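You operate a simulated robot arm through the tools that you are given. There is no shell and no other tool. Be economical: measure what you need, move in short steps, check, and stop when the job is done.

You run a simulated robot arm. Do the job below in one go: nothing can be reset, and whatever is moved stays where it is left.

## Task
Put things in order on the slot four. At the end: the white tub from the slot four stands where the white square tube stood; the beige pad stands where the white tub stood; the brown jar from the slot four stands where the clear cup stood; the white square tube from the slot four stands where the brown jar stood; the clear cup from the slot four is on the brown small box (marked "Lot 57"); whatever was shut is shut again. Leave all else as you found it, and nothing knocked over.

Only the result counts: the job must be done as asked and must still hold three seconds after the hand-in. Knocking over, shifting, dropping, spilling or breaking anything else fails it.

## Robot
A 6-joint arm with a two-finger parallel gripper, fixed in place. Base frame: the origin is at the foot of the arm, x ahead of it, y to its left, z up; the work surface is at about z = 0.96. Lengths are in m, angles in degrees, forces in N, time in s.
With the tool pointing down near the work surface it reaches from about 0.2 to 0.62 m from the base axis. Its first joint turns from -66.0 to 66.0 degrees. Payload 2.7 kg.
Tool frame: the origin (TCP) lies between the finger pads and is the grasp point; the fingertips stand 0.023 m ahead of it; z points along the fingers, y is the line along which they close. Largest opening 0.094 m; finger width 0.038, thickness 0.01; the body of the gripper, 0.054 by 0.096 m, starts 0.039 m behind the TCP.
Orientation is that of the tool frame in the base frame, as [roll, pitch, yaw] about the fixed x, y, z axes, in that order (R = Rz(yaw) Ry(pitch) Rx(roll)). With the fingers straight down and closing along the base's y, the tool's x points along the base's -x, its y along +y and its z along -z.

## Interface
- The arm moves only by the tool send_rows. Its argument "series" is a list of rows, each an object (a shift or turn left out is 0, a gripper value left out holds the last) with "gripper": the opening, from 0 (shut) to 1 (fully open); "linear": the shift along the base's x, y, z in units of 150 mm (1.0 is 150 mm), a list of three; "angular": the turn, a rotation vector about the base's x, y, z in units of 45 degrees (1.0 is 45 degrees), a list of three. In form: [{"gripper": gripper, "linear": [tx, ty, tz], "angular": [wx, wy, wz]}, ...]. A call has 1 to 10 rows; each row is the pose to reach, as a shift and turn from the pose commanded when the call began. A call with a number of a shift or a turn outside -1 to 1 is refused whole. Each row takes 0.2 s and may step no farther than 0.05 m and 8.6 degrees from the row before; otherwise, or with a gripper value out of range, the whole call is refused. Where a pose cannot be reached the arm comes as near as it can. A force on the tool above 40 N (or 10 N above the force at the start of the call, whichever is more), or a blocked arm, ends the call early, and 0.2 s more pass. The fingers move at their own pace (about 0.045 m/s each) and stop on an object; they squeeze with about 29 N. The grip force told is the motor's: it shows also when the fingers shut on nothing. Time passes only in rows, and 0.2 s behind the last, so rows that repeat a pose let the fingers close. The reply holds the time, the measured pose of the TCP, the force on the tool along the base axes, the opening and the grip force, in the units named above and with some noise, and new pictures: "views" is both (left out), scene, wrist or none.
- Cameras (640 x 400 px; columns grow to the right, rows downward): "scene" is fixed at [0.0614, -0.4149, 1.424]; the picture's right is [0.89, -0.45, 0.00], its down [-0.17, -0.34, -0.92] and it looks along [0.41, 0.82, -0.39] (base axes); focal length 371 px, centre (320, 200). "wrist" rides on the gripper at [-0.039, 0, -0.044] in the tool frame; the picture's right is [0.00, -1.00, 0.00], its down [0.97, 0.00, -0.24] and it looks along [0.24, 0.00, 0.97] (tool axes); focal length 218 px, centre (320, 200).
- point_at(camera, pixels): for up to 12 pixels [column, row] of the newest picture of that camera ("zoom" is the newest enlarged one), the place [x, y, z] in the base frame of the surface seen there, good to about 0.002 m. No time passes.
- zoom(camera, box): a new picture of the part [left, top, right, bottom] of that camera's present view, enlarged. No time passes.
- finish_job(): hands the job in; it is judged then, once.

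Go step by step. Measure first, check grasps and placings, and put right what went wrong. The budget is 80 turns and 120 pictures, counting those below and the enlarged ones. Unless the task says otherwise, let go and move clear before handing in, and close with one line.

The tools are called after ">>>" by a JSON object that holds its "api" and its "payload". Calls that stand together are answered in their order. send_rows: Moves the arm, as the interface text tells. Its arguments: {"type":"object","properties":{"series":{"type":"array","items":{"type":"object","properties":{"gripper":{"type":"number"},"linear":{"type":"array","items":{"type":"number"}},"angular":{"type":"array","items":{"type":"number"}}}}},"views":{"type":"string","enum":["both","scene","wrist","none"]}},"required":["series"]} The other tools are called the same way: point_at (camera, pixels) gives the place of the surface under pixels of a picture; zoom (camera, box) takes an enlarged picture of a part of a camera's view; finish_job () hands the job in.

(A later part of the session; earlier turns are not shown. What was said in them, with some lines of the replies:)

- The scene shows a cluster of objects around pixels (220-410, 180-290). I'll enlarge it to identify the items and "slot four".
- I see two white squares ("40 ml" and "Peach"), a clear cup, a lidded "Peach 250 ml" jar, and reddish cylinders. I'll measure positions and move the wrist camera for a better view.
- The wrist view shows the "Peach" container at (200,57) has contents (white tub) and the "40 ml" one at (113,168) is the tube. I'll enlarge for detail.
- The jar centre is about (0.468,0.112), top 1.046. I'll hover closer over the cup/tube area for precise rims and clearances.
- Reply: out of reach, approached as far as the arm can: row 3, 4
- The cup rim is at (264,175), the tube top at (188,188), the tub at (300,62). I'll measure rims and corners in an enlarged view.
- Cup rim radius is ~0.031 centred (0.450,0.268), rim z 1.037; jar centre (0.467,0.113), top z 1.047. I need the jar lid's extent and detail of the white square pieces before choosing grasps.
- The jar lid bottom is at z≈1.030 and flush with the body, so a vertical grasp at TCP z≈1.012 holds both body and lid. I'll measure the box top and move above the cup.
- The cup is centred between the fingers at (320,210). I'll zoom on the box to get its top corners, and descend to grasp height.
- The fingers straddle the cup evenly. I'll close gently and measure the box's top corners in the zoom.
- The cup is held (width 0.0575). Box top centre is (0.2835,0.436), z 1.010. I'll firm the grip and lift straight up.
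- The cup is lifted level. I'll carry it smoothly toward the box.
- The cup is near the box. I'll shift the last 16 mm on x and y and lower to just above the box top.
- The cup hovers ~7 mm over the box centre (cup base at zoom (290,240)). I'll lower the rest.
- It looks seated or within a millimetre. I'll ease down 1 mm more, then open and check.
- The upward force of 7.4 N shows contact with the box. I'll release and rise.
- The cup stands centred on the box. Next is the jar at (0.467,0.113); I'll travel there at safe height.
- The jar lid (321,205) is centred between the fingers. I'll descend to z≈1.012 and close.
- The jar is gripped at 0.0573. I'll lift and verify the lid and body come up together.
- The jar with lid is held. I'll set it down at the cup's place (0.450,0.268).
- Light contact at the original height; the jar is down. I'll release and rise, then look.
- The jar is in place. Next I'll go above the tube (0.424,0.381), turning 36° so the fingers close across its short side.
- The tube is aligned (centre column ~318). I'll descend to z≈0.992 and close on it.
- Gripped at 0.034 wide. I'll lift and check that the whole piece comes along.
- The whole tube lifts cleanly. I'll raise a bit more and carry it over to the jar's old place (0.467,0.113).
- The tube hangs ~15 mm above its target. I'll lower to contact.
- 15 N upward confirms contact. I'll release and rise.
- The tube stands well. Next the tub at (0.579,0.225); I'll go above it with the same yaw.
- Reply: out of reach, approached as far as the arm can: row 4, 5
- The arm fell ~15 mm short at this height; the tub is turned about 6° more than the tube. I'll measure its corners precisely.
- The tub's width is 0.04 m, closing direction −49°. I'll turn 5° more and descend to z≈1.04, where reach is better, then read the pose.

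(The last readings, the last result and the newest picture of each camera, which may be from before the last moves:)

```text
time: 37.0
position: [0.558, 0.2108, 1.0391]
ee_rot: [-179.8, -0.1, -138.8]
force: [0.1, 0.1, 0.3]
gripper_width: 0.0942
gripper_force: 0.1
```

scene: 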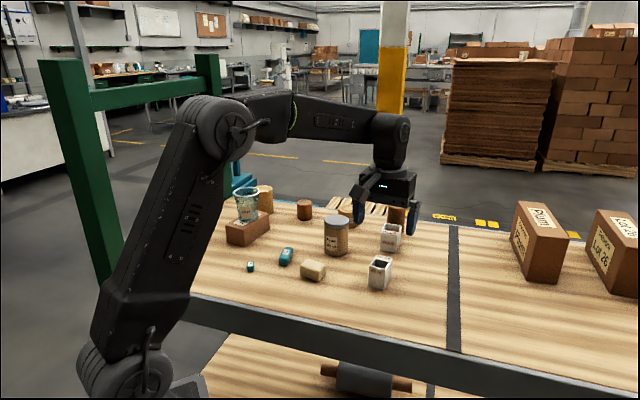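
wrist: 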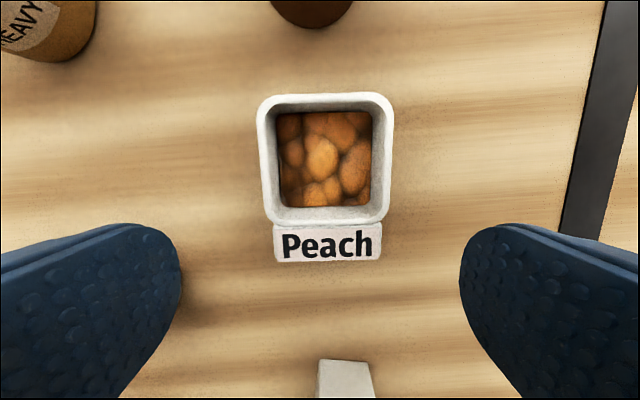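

The pose is now (0.558,0.211,1.039) and the tub is aligned, a little ahead. I'll move 17 mm forward, descend to z≈0.992 and read before closing.

>>> {"api": "send_rows", "payload": {"series": [{"linear": [0.1, 0.05, -0.1]}, {"linear": [0.1, 0.05, -0.25]}, {"linear": [0.1, 0.05, -0.31]}, {"linear": [0.1, 0.05, -0.31]}], "views": "wrist"}}

```text
time: 38.0
position: [0.5722, 0.2186, 0.9912]
ee_rot: [-179.9, 0.0, -138.9]
force: [-0.1, -0.2, 0.7]
gripper_width: 0.0942
gripper_force: 0.1
```

wrist: 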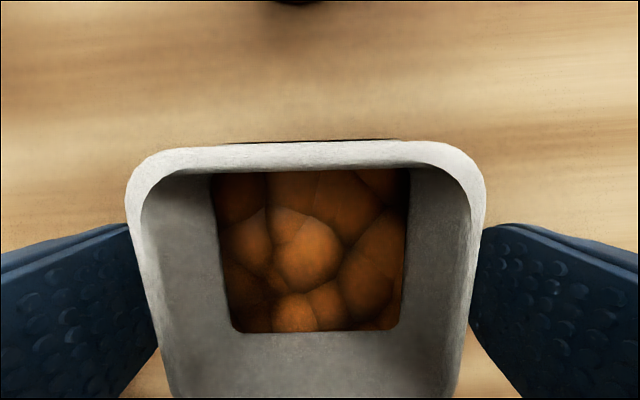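

The fingers straddle the tub. I'll close.

>>> {"api": "send_rows", "payload": {"series": [{"linear": [-0.01, 0.013, 0], "gripper": 0.7}, {"linear": [-0.01, 0.013, 0], "gripper": 0.5}, {"linear": [-0.01, 0.013, 0], "gripper": 0.3}, {"linear": [-0.01, 0.013, 0], "gripper": 0.3}], "views": "wrist"}}

```text
time: 39.0
position: [0.5692, 0.2203, 0.9909]
ee_rot: [180.0, 0.0, -138.8]
force: [0.2, 0.7, 0.0]
gripper_width: 0.0437
gripper_force: 29.0
```

wrist: 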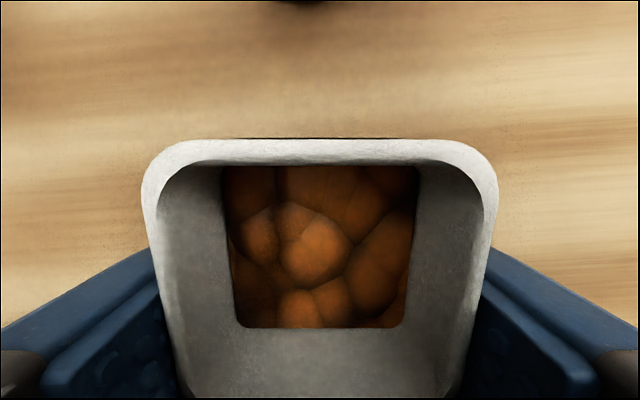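

The tub is centred in the grip (0.0437). I'll lift, move inward and carry it high past the jar toward the tube's old place.

>>> {"api": "send_rows", "payload": {"series": [{"linear": [0, 0, 0.05]}, {"linear": [0, 0, 0.2]}, {"linear": [-0.1, -0.03, 0.4]}, {"linear": [-0.2, -0.03, 0.6]}, {"linear": [-0.3, 0.05, 0.75]}, {"linear": [-0.45, 0.25, 0.8]}, {"linear": [-0.62, 0.45, 0.8]}, {"linear": [-0.8, 0.65, 0.8]}, {"linear": [-0.95, 0.85, 0.8]}, {"linear": [-0.95, 0.85, 0.8]}]}}

```text
time: 41.2
position: [0.4307, 0.348, 1.1123]
ee_rot: [-179.9, 0.0, -138.9]
force: [0.5, -0.8, -1.3]
gripper_width: 0.0439
gripper_force: 29.4
```

scene: 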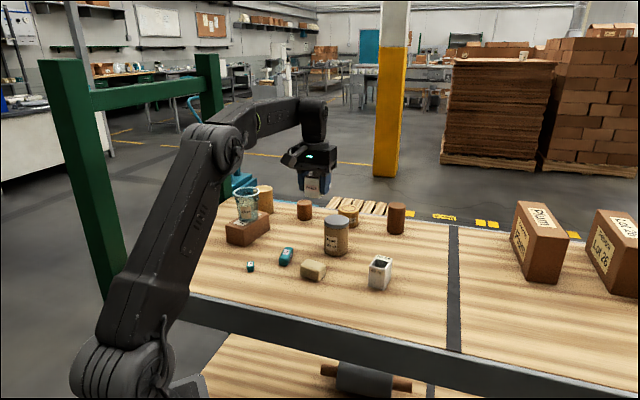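
wrist: 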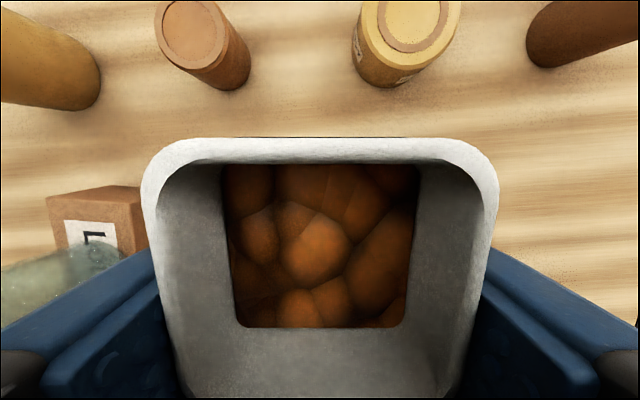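

The tub is steady with contents intact. I'll finish the move and lower to ~10 mm above the table.

>>> {"api": "send_rows", "payload": {"series": [{"linear": [-0.07, 0.065, 0]}, {"linear": [-0.137, 0.13, 0]}, {"linear": [-0.137, 0.13, -0.2]}, {"linear": [-0.137, 0.13, -0.4]}, {"linear": [-0.137, 0.13, -0.6]}, {"linear": [-0.137, 0.13, -0.72]}, {"linear": [-0.137, 0.13, -0.77]}, {"linear": [-0.137, 0.13, -0.785]}, {"linear": [-0.137, 0.13, -0.795]}], "views": "scene"}}

>>> {"api": "zoom", "payload": {"camera": "scene", "box": [220, 170, 380, 270]}}

```text
time: 43.2
position: [0.4086, 0.3691, 0.9935]
ee_rot: [-179.9, 0.1, -138.9]
force: [0.3, -0.9, -0.3]
gripper_width: 0.0435
gripper_force: 28.7
```

scene: 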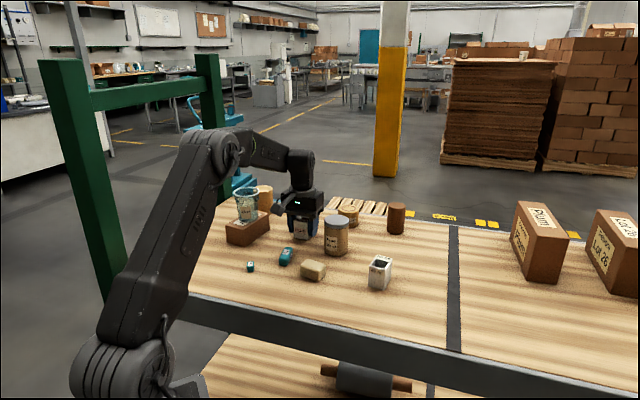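

```text
4.00 times, centred on (300, 220) of scene
```

zoom: 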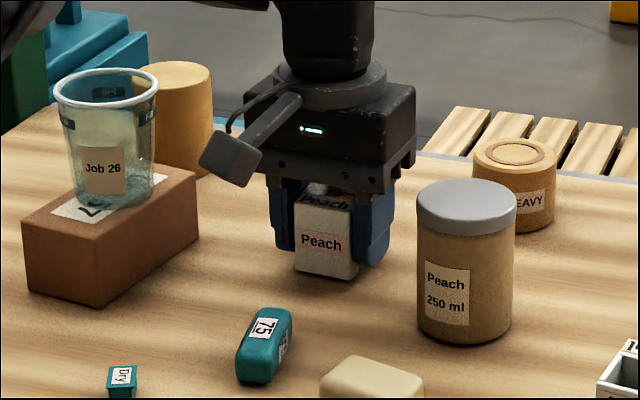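

Nearly down with no contact force yet. I'll ease down until contact.

>>> {"api": "send_rows", "payload": {"series": [{"linear": [0, 0, -0.006]}, {"linear": [0, 0, -0.012]}, {"linear": [0, 0, -0.012]}], "views": "none"}}

```text
time: 44.0
position: [0.4085, 0.3676, 0.9911]
ee_rot: [-179.9, 0.0, -138.9]
force: [-0.1, -0.6, -1.2]
gripper_width: 0.0437
gripper_force: 28.8
```

>>> {"api": "send_rows", "payload": {"series": [{"linear": [0, 0, -0.006]}, {"linear": [0, 0, -0.01]}, {"linear": [0, 0, -0.01]}], "views": "none"}}

```text
time: 44.8
position: [0.4086, 0.3675, 0.9914]
ee_rot: [-180.0, 0.2, -138.9]
force: [-3.8, -1.3, 15.6]
gripper_width: 0.0435
gripper_force: 28.4
```

Contact (15.6 N) at the grasp height. I'll release with a tiny relief and rise.

>>> {"api": "send_rows", "payload": {"series": [{"linear": [0, 0, 0.005]}, {"gripper": 0.65, "linear": [0, 0, 0.005]}, {"gripper": 0.8, "linear": [0, 0, 0.005]}, {"linear": [0, 0, 0.005]}, {"linear": [0, 0, 0.25]}, {"linear": [0, 0, 0.5]}, {"linear": [0, 0, 0.8]}, {"linear": [0, 0, 0.9]}]}}

>>> {"api": "zoom", "payload": {"camera": "scene", "box": [220, 170, 420, 300]}}

```text
time: 46.6
position: [0.4085, 0.3687, 1.1253]
ee_rot: [-180.0, 0.0, -139.0]
force: [-0.5, -0.3, -0.3]
gripper_width: 0.0754
gripper_force: 0.0
```

scene: 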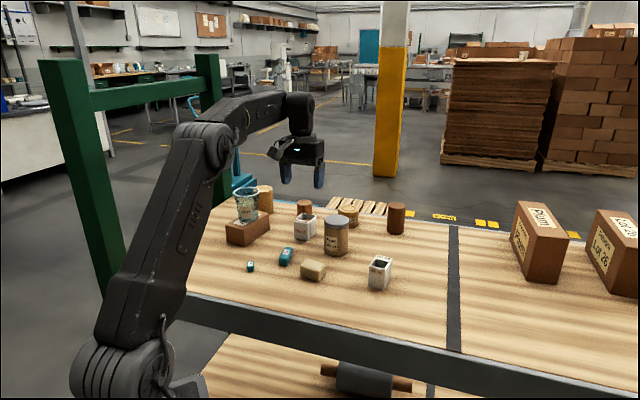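
wrist: 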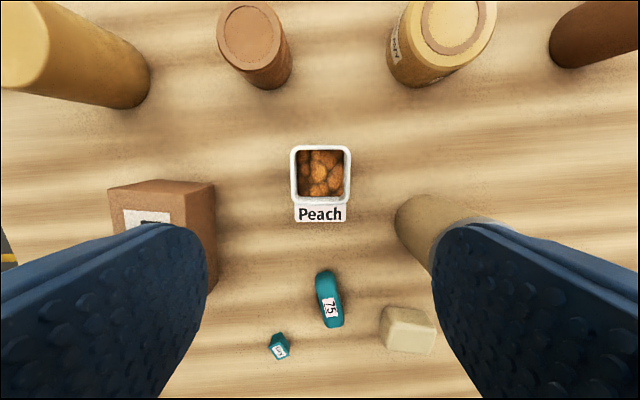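

```text
3.08 times, centred on (320, 235) of scene
```

zoom: 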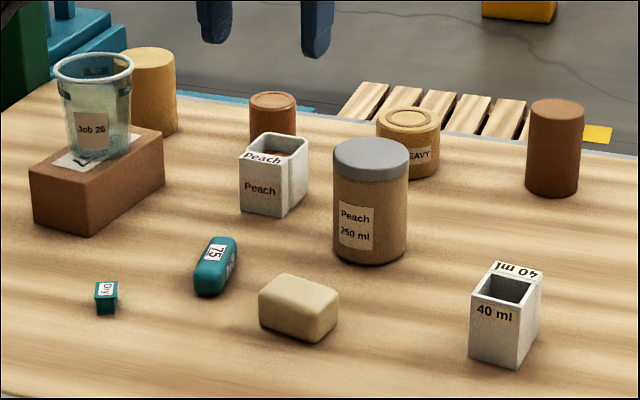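

The tub stands upright. Now the beige pad at wrist (408,330); I'll measure its corners.

>>> {"api": "point_at", "payload": {"camera": "zoom", "pixels": [[263, 285], [283, 275], [337, 290], [313, 311], [298, 293], [262, 320], [311, 340], [336, 320]]}}

>>> {"api": "point_at", "payload": {"camera": "wrist", "pixels": [[388, 309], [432, 317], [430, 353], [382, 347], [408, 330], [295, 148], [348, 149], [347, 220], [295, 220]]}}

```text
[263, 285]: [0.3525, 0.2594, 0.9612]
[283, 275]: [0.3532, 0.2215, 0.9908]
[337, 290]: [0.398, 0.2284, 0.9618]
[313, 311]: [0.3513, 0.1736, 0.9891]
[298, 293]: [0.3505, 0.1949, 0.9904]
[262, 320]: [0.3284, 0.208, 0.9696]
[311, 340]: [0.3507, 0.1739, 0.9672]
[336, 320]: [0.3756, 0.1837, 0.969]
```

```text
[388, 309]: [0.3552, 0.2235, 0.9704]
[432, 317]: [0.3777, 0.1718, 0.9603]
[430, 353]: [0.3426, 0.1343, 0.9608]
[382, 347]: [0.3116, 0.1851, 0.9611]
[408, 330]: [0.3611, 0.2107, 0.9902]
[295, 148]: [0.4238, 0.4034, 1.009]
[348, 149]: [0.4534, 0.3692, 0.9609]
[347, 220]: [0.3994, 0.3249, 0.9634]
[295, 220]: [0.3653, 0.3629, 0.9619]
```

Pad centre is about (0.352,0.197), top 0.991. I'll go above it and look.

>>> {"api": "send_rows", "payload": {"series": [{"linear": [-0.08, -0.28, 0]}, {"linear": [-0.17, -0.56, 0]}, {"linear": [-0.26, -0.84, 0]}, {"linear": [-0.32, -1.0, 0]}], "views": "none"}}

>>> {"api": "send_rows", "payload": {"series": [{"linear": [-0.05, -0.14, 0], "gripper": 1.0}, {"linear": [-0.05, -0.14, -0.2]}, {"linear": [-0.05, -0.14, -0.2]}], "views": "wrist"}}

>>> {"api": "zoom", "payload": {"camera": "wrist", "box": [200, 120, 440, 320]}}

```text
time: 47.6
position: [0.3606, 0.217, 1.1242]
ee_rot: [-180.0, 0.0, -138.9]
force: [0.0, -0.5, 0.7]
gripper_width: 0.0755
gripper_force: 0.0
```

```text
time: 48.4
position: [0.3518, 0.1971, 1.0967]
ee_rot: [-179.9, 0.1, -138.9]
force: [-1.2, 0.0, -0.2]
gripper_width: 0.0937
gripper_force: 0.1
```

wrist: 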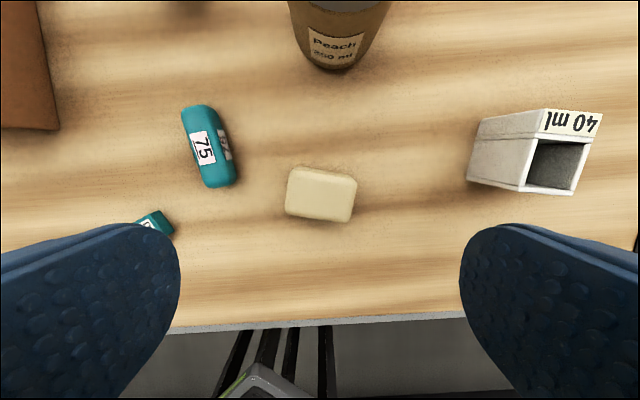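

```text
2.00 times, centred on (320, 220) of wrist
```

zoom: 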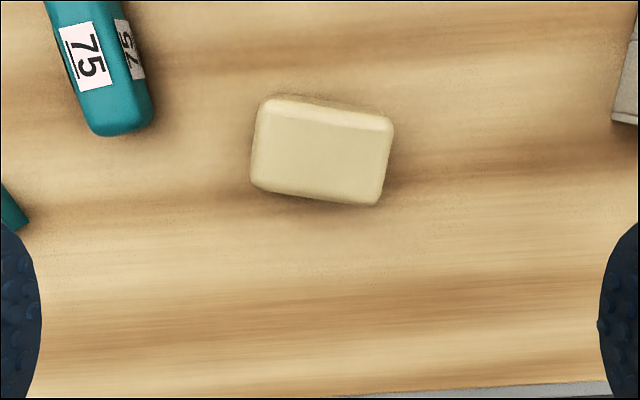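

The pad is turned ~9° clockwise in view and ~4 mm forward, with the teal "75" item ~1 cm from the left finger's path. I'll narrow the opening to 0.8, turn −8.5°, and descend.

>>> {"api": "send_rows", "payload": {"series": [{"gripper": 0.8, "linear": [0.02, 0.018, 0], "angular": [0, 0, -0.18]}, {"linear": [0.02, 0.018, -0.2], "angular": [0, 0, -0.18]}, {"linear": [0.02, 0.018, -0.4], "angular": [0, 0, -0.18]}, {"linear": [0.02, 0.018, -0.5], "angular": [0, 0, -0.18]}, {"linear": [0.02, 0.018, -0.5], "angular": [0, 0, -0.18]}], "views": "wrist"}}

```text
time: 49.6
position: [0.3554, 0.2003, 1.0194]
ee_rot: [-179.9, -0.1, -147.1]
force: [0.8, 0.3, 0.8]
gripper_width: 0.0751
gripper_force: 0.0
```

wrist: 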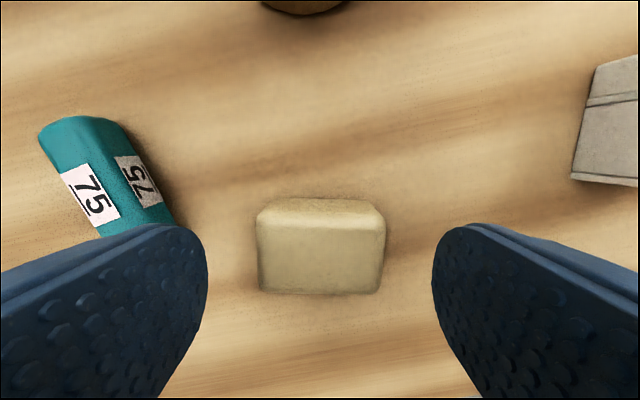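

Aligned, with the teal piece clear of the finger path. I'll descend to z≈0.988 and close.

>>> {"api": "send_rows", "payload": {"series": [{"linear": [0, 0, -0.1]}, {"linear": [0, 0, -0.2]}, {"linear": [0, 0, -0.2]}, {"linear": [0, 0, -0.2], "gripper": 0.6}, {"linear": [0, 0, -0.2], "gripper": 0.4}, {"linear": [0, 0, -0.2], "gripper": 0.4}, {"linear": [0, 0, -0.2], "gripper": 0.4}], "views": "wrist"}}

```text
time: 51.2
position: [0.3547, 0.1983, 0.9895]
ee_rot: [-179.9, 0.0, -147.0]
force: [0.2, -1.3, 0.8]
gripper_width: 0.0493
gripper_force: 28.9
```

wrist: 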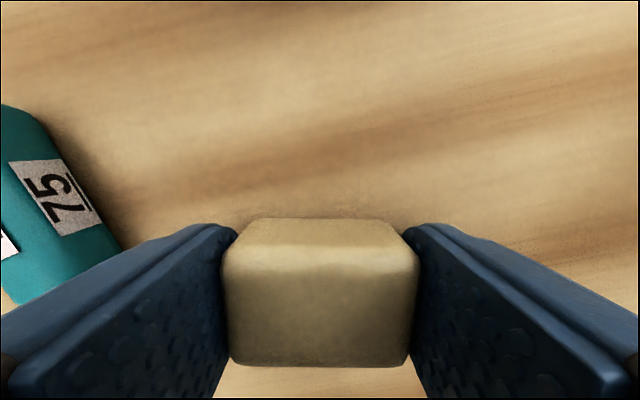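

The pad is held. I'll lift and carry it above jar height toward the tub's old place.

>>> {"api": "send_rows", "payload": {"series": [{"linear": [0, 0, 0.05]}, {"linear": [0, 0, 0.25]}, {"linear": [0, 0, 0.5]}, {"linear": [0.05, 0, 0.7]}, {"linear": [0.25, 0.02, 0.7]}, {"linear": [0.5, 0.05, 0.7]}, {"linear": [0.75, 0.08, 0.7]}, {"linear": [1.0, 0.11, 0.7]}, {"linear": [1.0, 0.11, 0.7]}], "views": "scene"}}

```text
time: 53.2
position: [0.5082, 0.2186, 1.0938]
ee_rot: [-179.9, 0.0, -147.0]
force: [0.2, 0.3, -0.7]
gripper_width: 0.0488
gripper_force: 29.1
```

scene: 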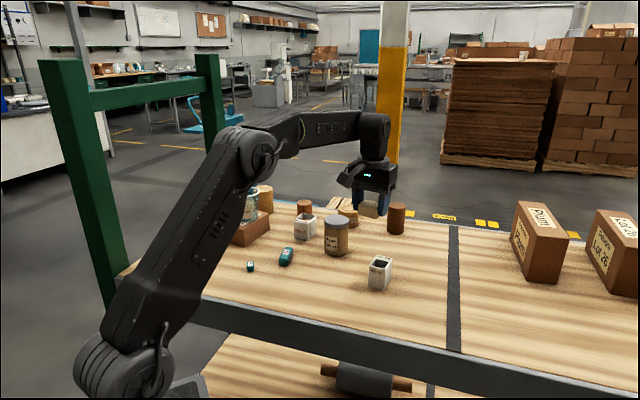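

Carrying fine at (0.508,0.219,1.094). I'll go outward and down in steps, stopping ~20 mm above the table.

>>> {"api": "send_rows", "payload": {"series": [{"linear": [0.17, 0.025, -0.12]}, {"linear": [0.3, 0.04, -0.3]}, {"linear": [0.4, 0.055, -0.45]}, {"linear": [0.45, 0.06, -0.55]}, {"linear": [0.487, 0.067, -0.6]}, {"linear": [0.487, 0.067, -0.6]}], "views": "wrist"}}

```text
time: 54.6
position: [0.579, 0.2273, 1.0033]
ee_rot: [-179.9, -0.1, -146.9]
force: [0.2, -0.7, -0.7]
gripper_width: 0.0487
gripper_force: 29.1
```

wrist: 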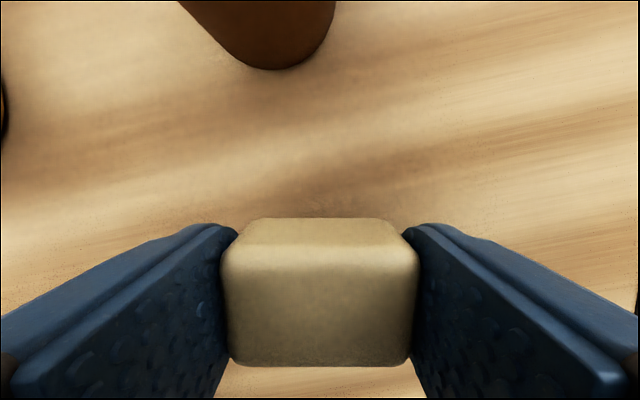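

Reached (0.579,0.227). I'll lower to the grasp height 0.989.

>>> {"api": "send_rows", "payload": {"series": [{"linear": [0.01, 0.005, -0.05]}, {"linear": [0.01, 0.005, -0.085]}, {"linear": [0.01, 0.005, -0.093]}, {"linear": [0.01, 0.005, -0.093]}], "views": "none"}}

```text
time: 55.6
position: [0.5806, 0.2271, 0.9897]
ee_rot: [-179.8, 0.1, -147.0]
force: [-0.6, 0.6, -0.9]
gripper_width: 0.049
gripper_force: 29.6
```

>>> {"api": "send_rows", "payload": {"series": [{"linear": [0, 0, -0.005]}, {"linear": [0, 0, -0.01]}, {"linear": [0, 0, -0.01]}], "views": "none"}}

```text
time: 56.4
position: [0.58, 0.2272, 0.9899]
ee_rot: [-179.9, 0.0, -147.0]
force: [-1.2, 0.5, -0.4]
gripper_width: 0.0489
gripper_force: 29.5
```

>>> {"api": "send_rows", "payload": {"series": [{"linear": [0, 0, -0.006]}, {"linear": [0, 0, -0.012]}, {"linear": [0, 0, -0.012]}], "views": "none"}}

```text
time: 57.2
position: [0.5793, 0.2269, 0.9894]
ee_rot: [-179.8, 0.2, -147.0]
force: [-3.7, 1.3, 8.8]
gripper_width: 0.0488
gripper_force: 28.8
```

Contact at 8.8 N. I'll release (modest opening), rise and pull back.

>>> {"api": "send_rows", "payload": {"series": [{"gripper": 0.65}, {"gripper": 0.8}, {"gripper": 0.8}, {"linear": [0, 0, 0.2]}, {"linear": [-0.1, -0.04, 0.45]}, {"linear": [-0.2, -0.08, 0.7]}, {"linear": [-0.3, -0.12, 0.95]}, {"linear": [-0.5, -0.2, 1.0]}, {"linear": [-0.7, -0.35, 1.0]}]}}

>>> {"api": "zoom", "payload": {"camera": "scene", "box": [220, 170, 420, 300]}}

```text
time: 59.2
position: [0.4784, 0.1741, 1.1383]
ee_rot: [-180.0, 0.1, -147.0]
force: [-0.5, -0.2, 0.1]
gripper_width: 0.0753
gripper_force: 0.1
```

scene: 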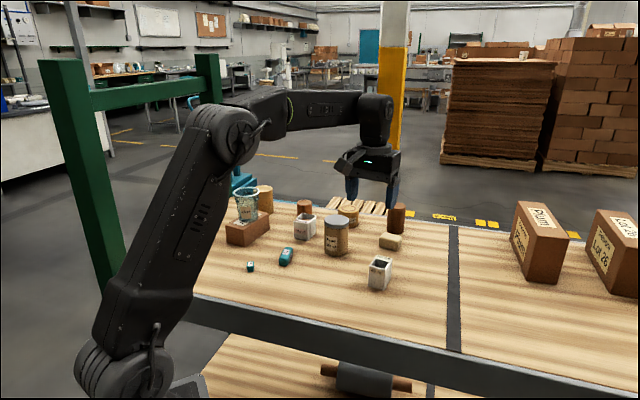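
wrist: 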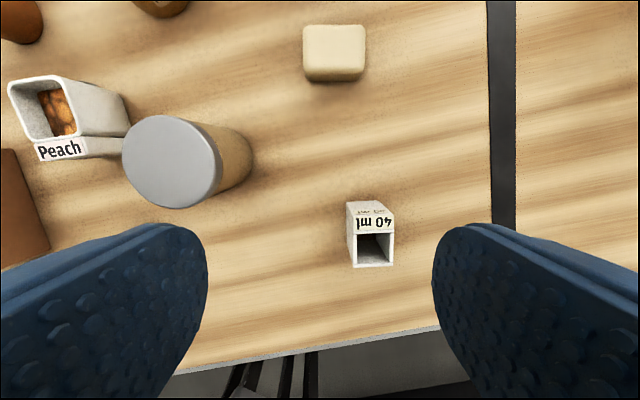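

```text
3.08 times, centred on (320, 235) of scene
```

zoom: 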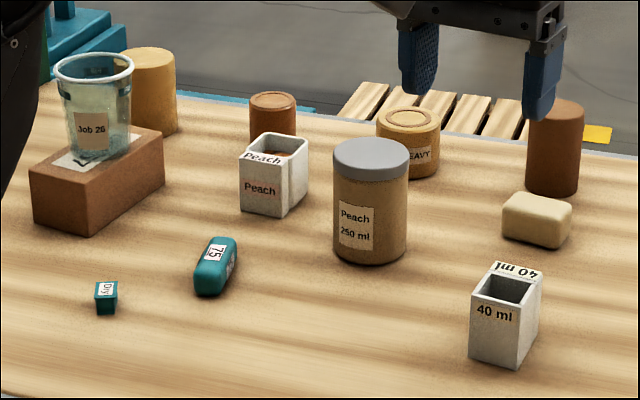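

All items stand upright in place. I'll do one quick position check of tub, jar, tube and pad.

>>> {"api": "point_at", "payload": {"camera": "wrist", "pixels": [[11, 84], [59, 78], [79, 134], [27, 140], [170, 162], [350, 226], [391, 234], [392, 265], [354, 266], [305, 27], [364, 28], [334, 52]]}}

```text
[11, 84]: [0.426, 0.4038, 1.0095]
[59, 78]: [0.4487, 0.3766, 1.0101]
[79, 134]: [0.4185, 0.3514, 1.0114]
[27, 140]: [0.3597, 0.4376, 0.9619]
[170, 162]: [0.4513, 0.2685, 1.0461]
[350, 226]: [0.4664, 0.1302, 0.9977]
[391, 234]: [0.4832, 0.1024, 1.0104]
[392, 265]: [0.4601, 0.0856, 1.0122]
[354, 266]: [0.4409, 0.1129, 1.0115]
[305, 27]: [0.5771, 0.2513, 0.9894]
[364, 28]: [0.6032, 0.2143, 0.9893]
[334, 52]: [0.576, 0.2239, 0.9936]
```

Tub (~0.423,0.379), jar (0.451,0.269), tube (~0.465,0.111) and pad (~0.580,0.228) are all within about 7 mm of their target spots. The cup is on the box and the gripper is clear, so I'm handing in.

>>> {"api": "finish_job", "payload": {}}

```text
The job is handed in.
```

The job is handed in: the clear cup is on the "Lot 57" box, and the jar (lid still on), tube, tub and pad all stand upright in their new places, with nothing else moved in the last pictures.
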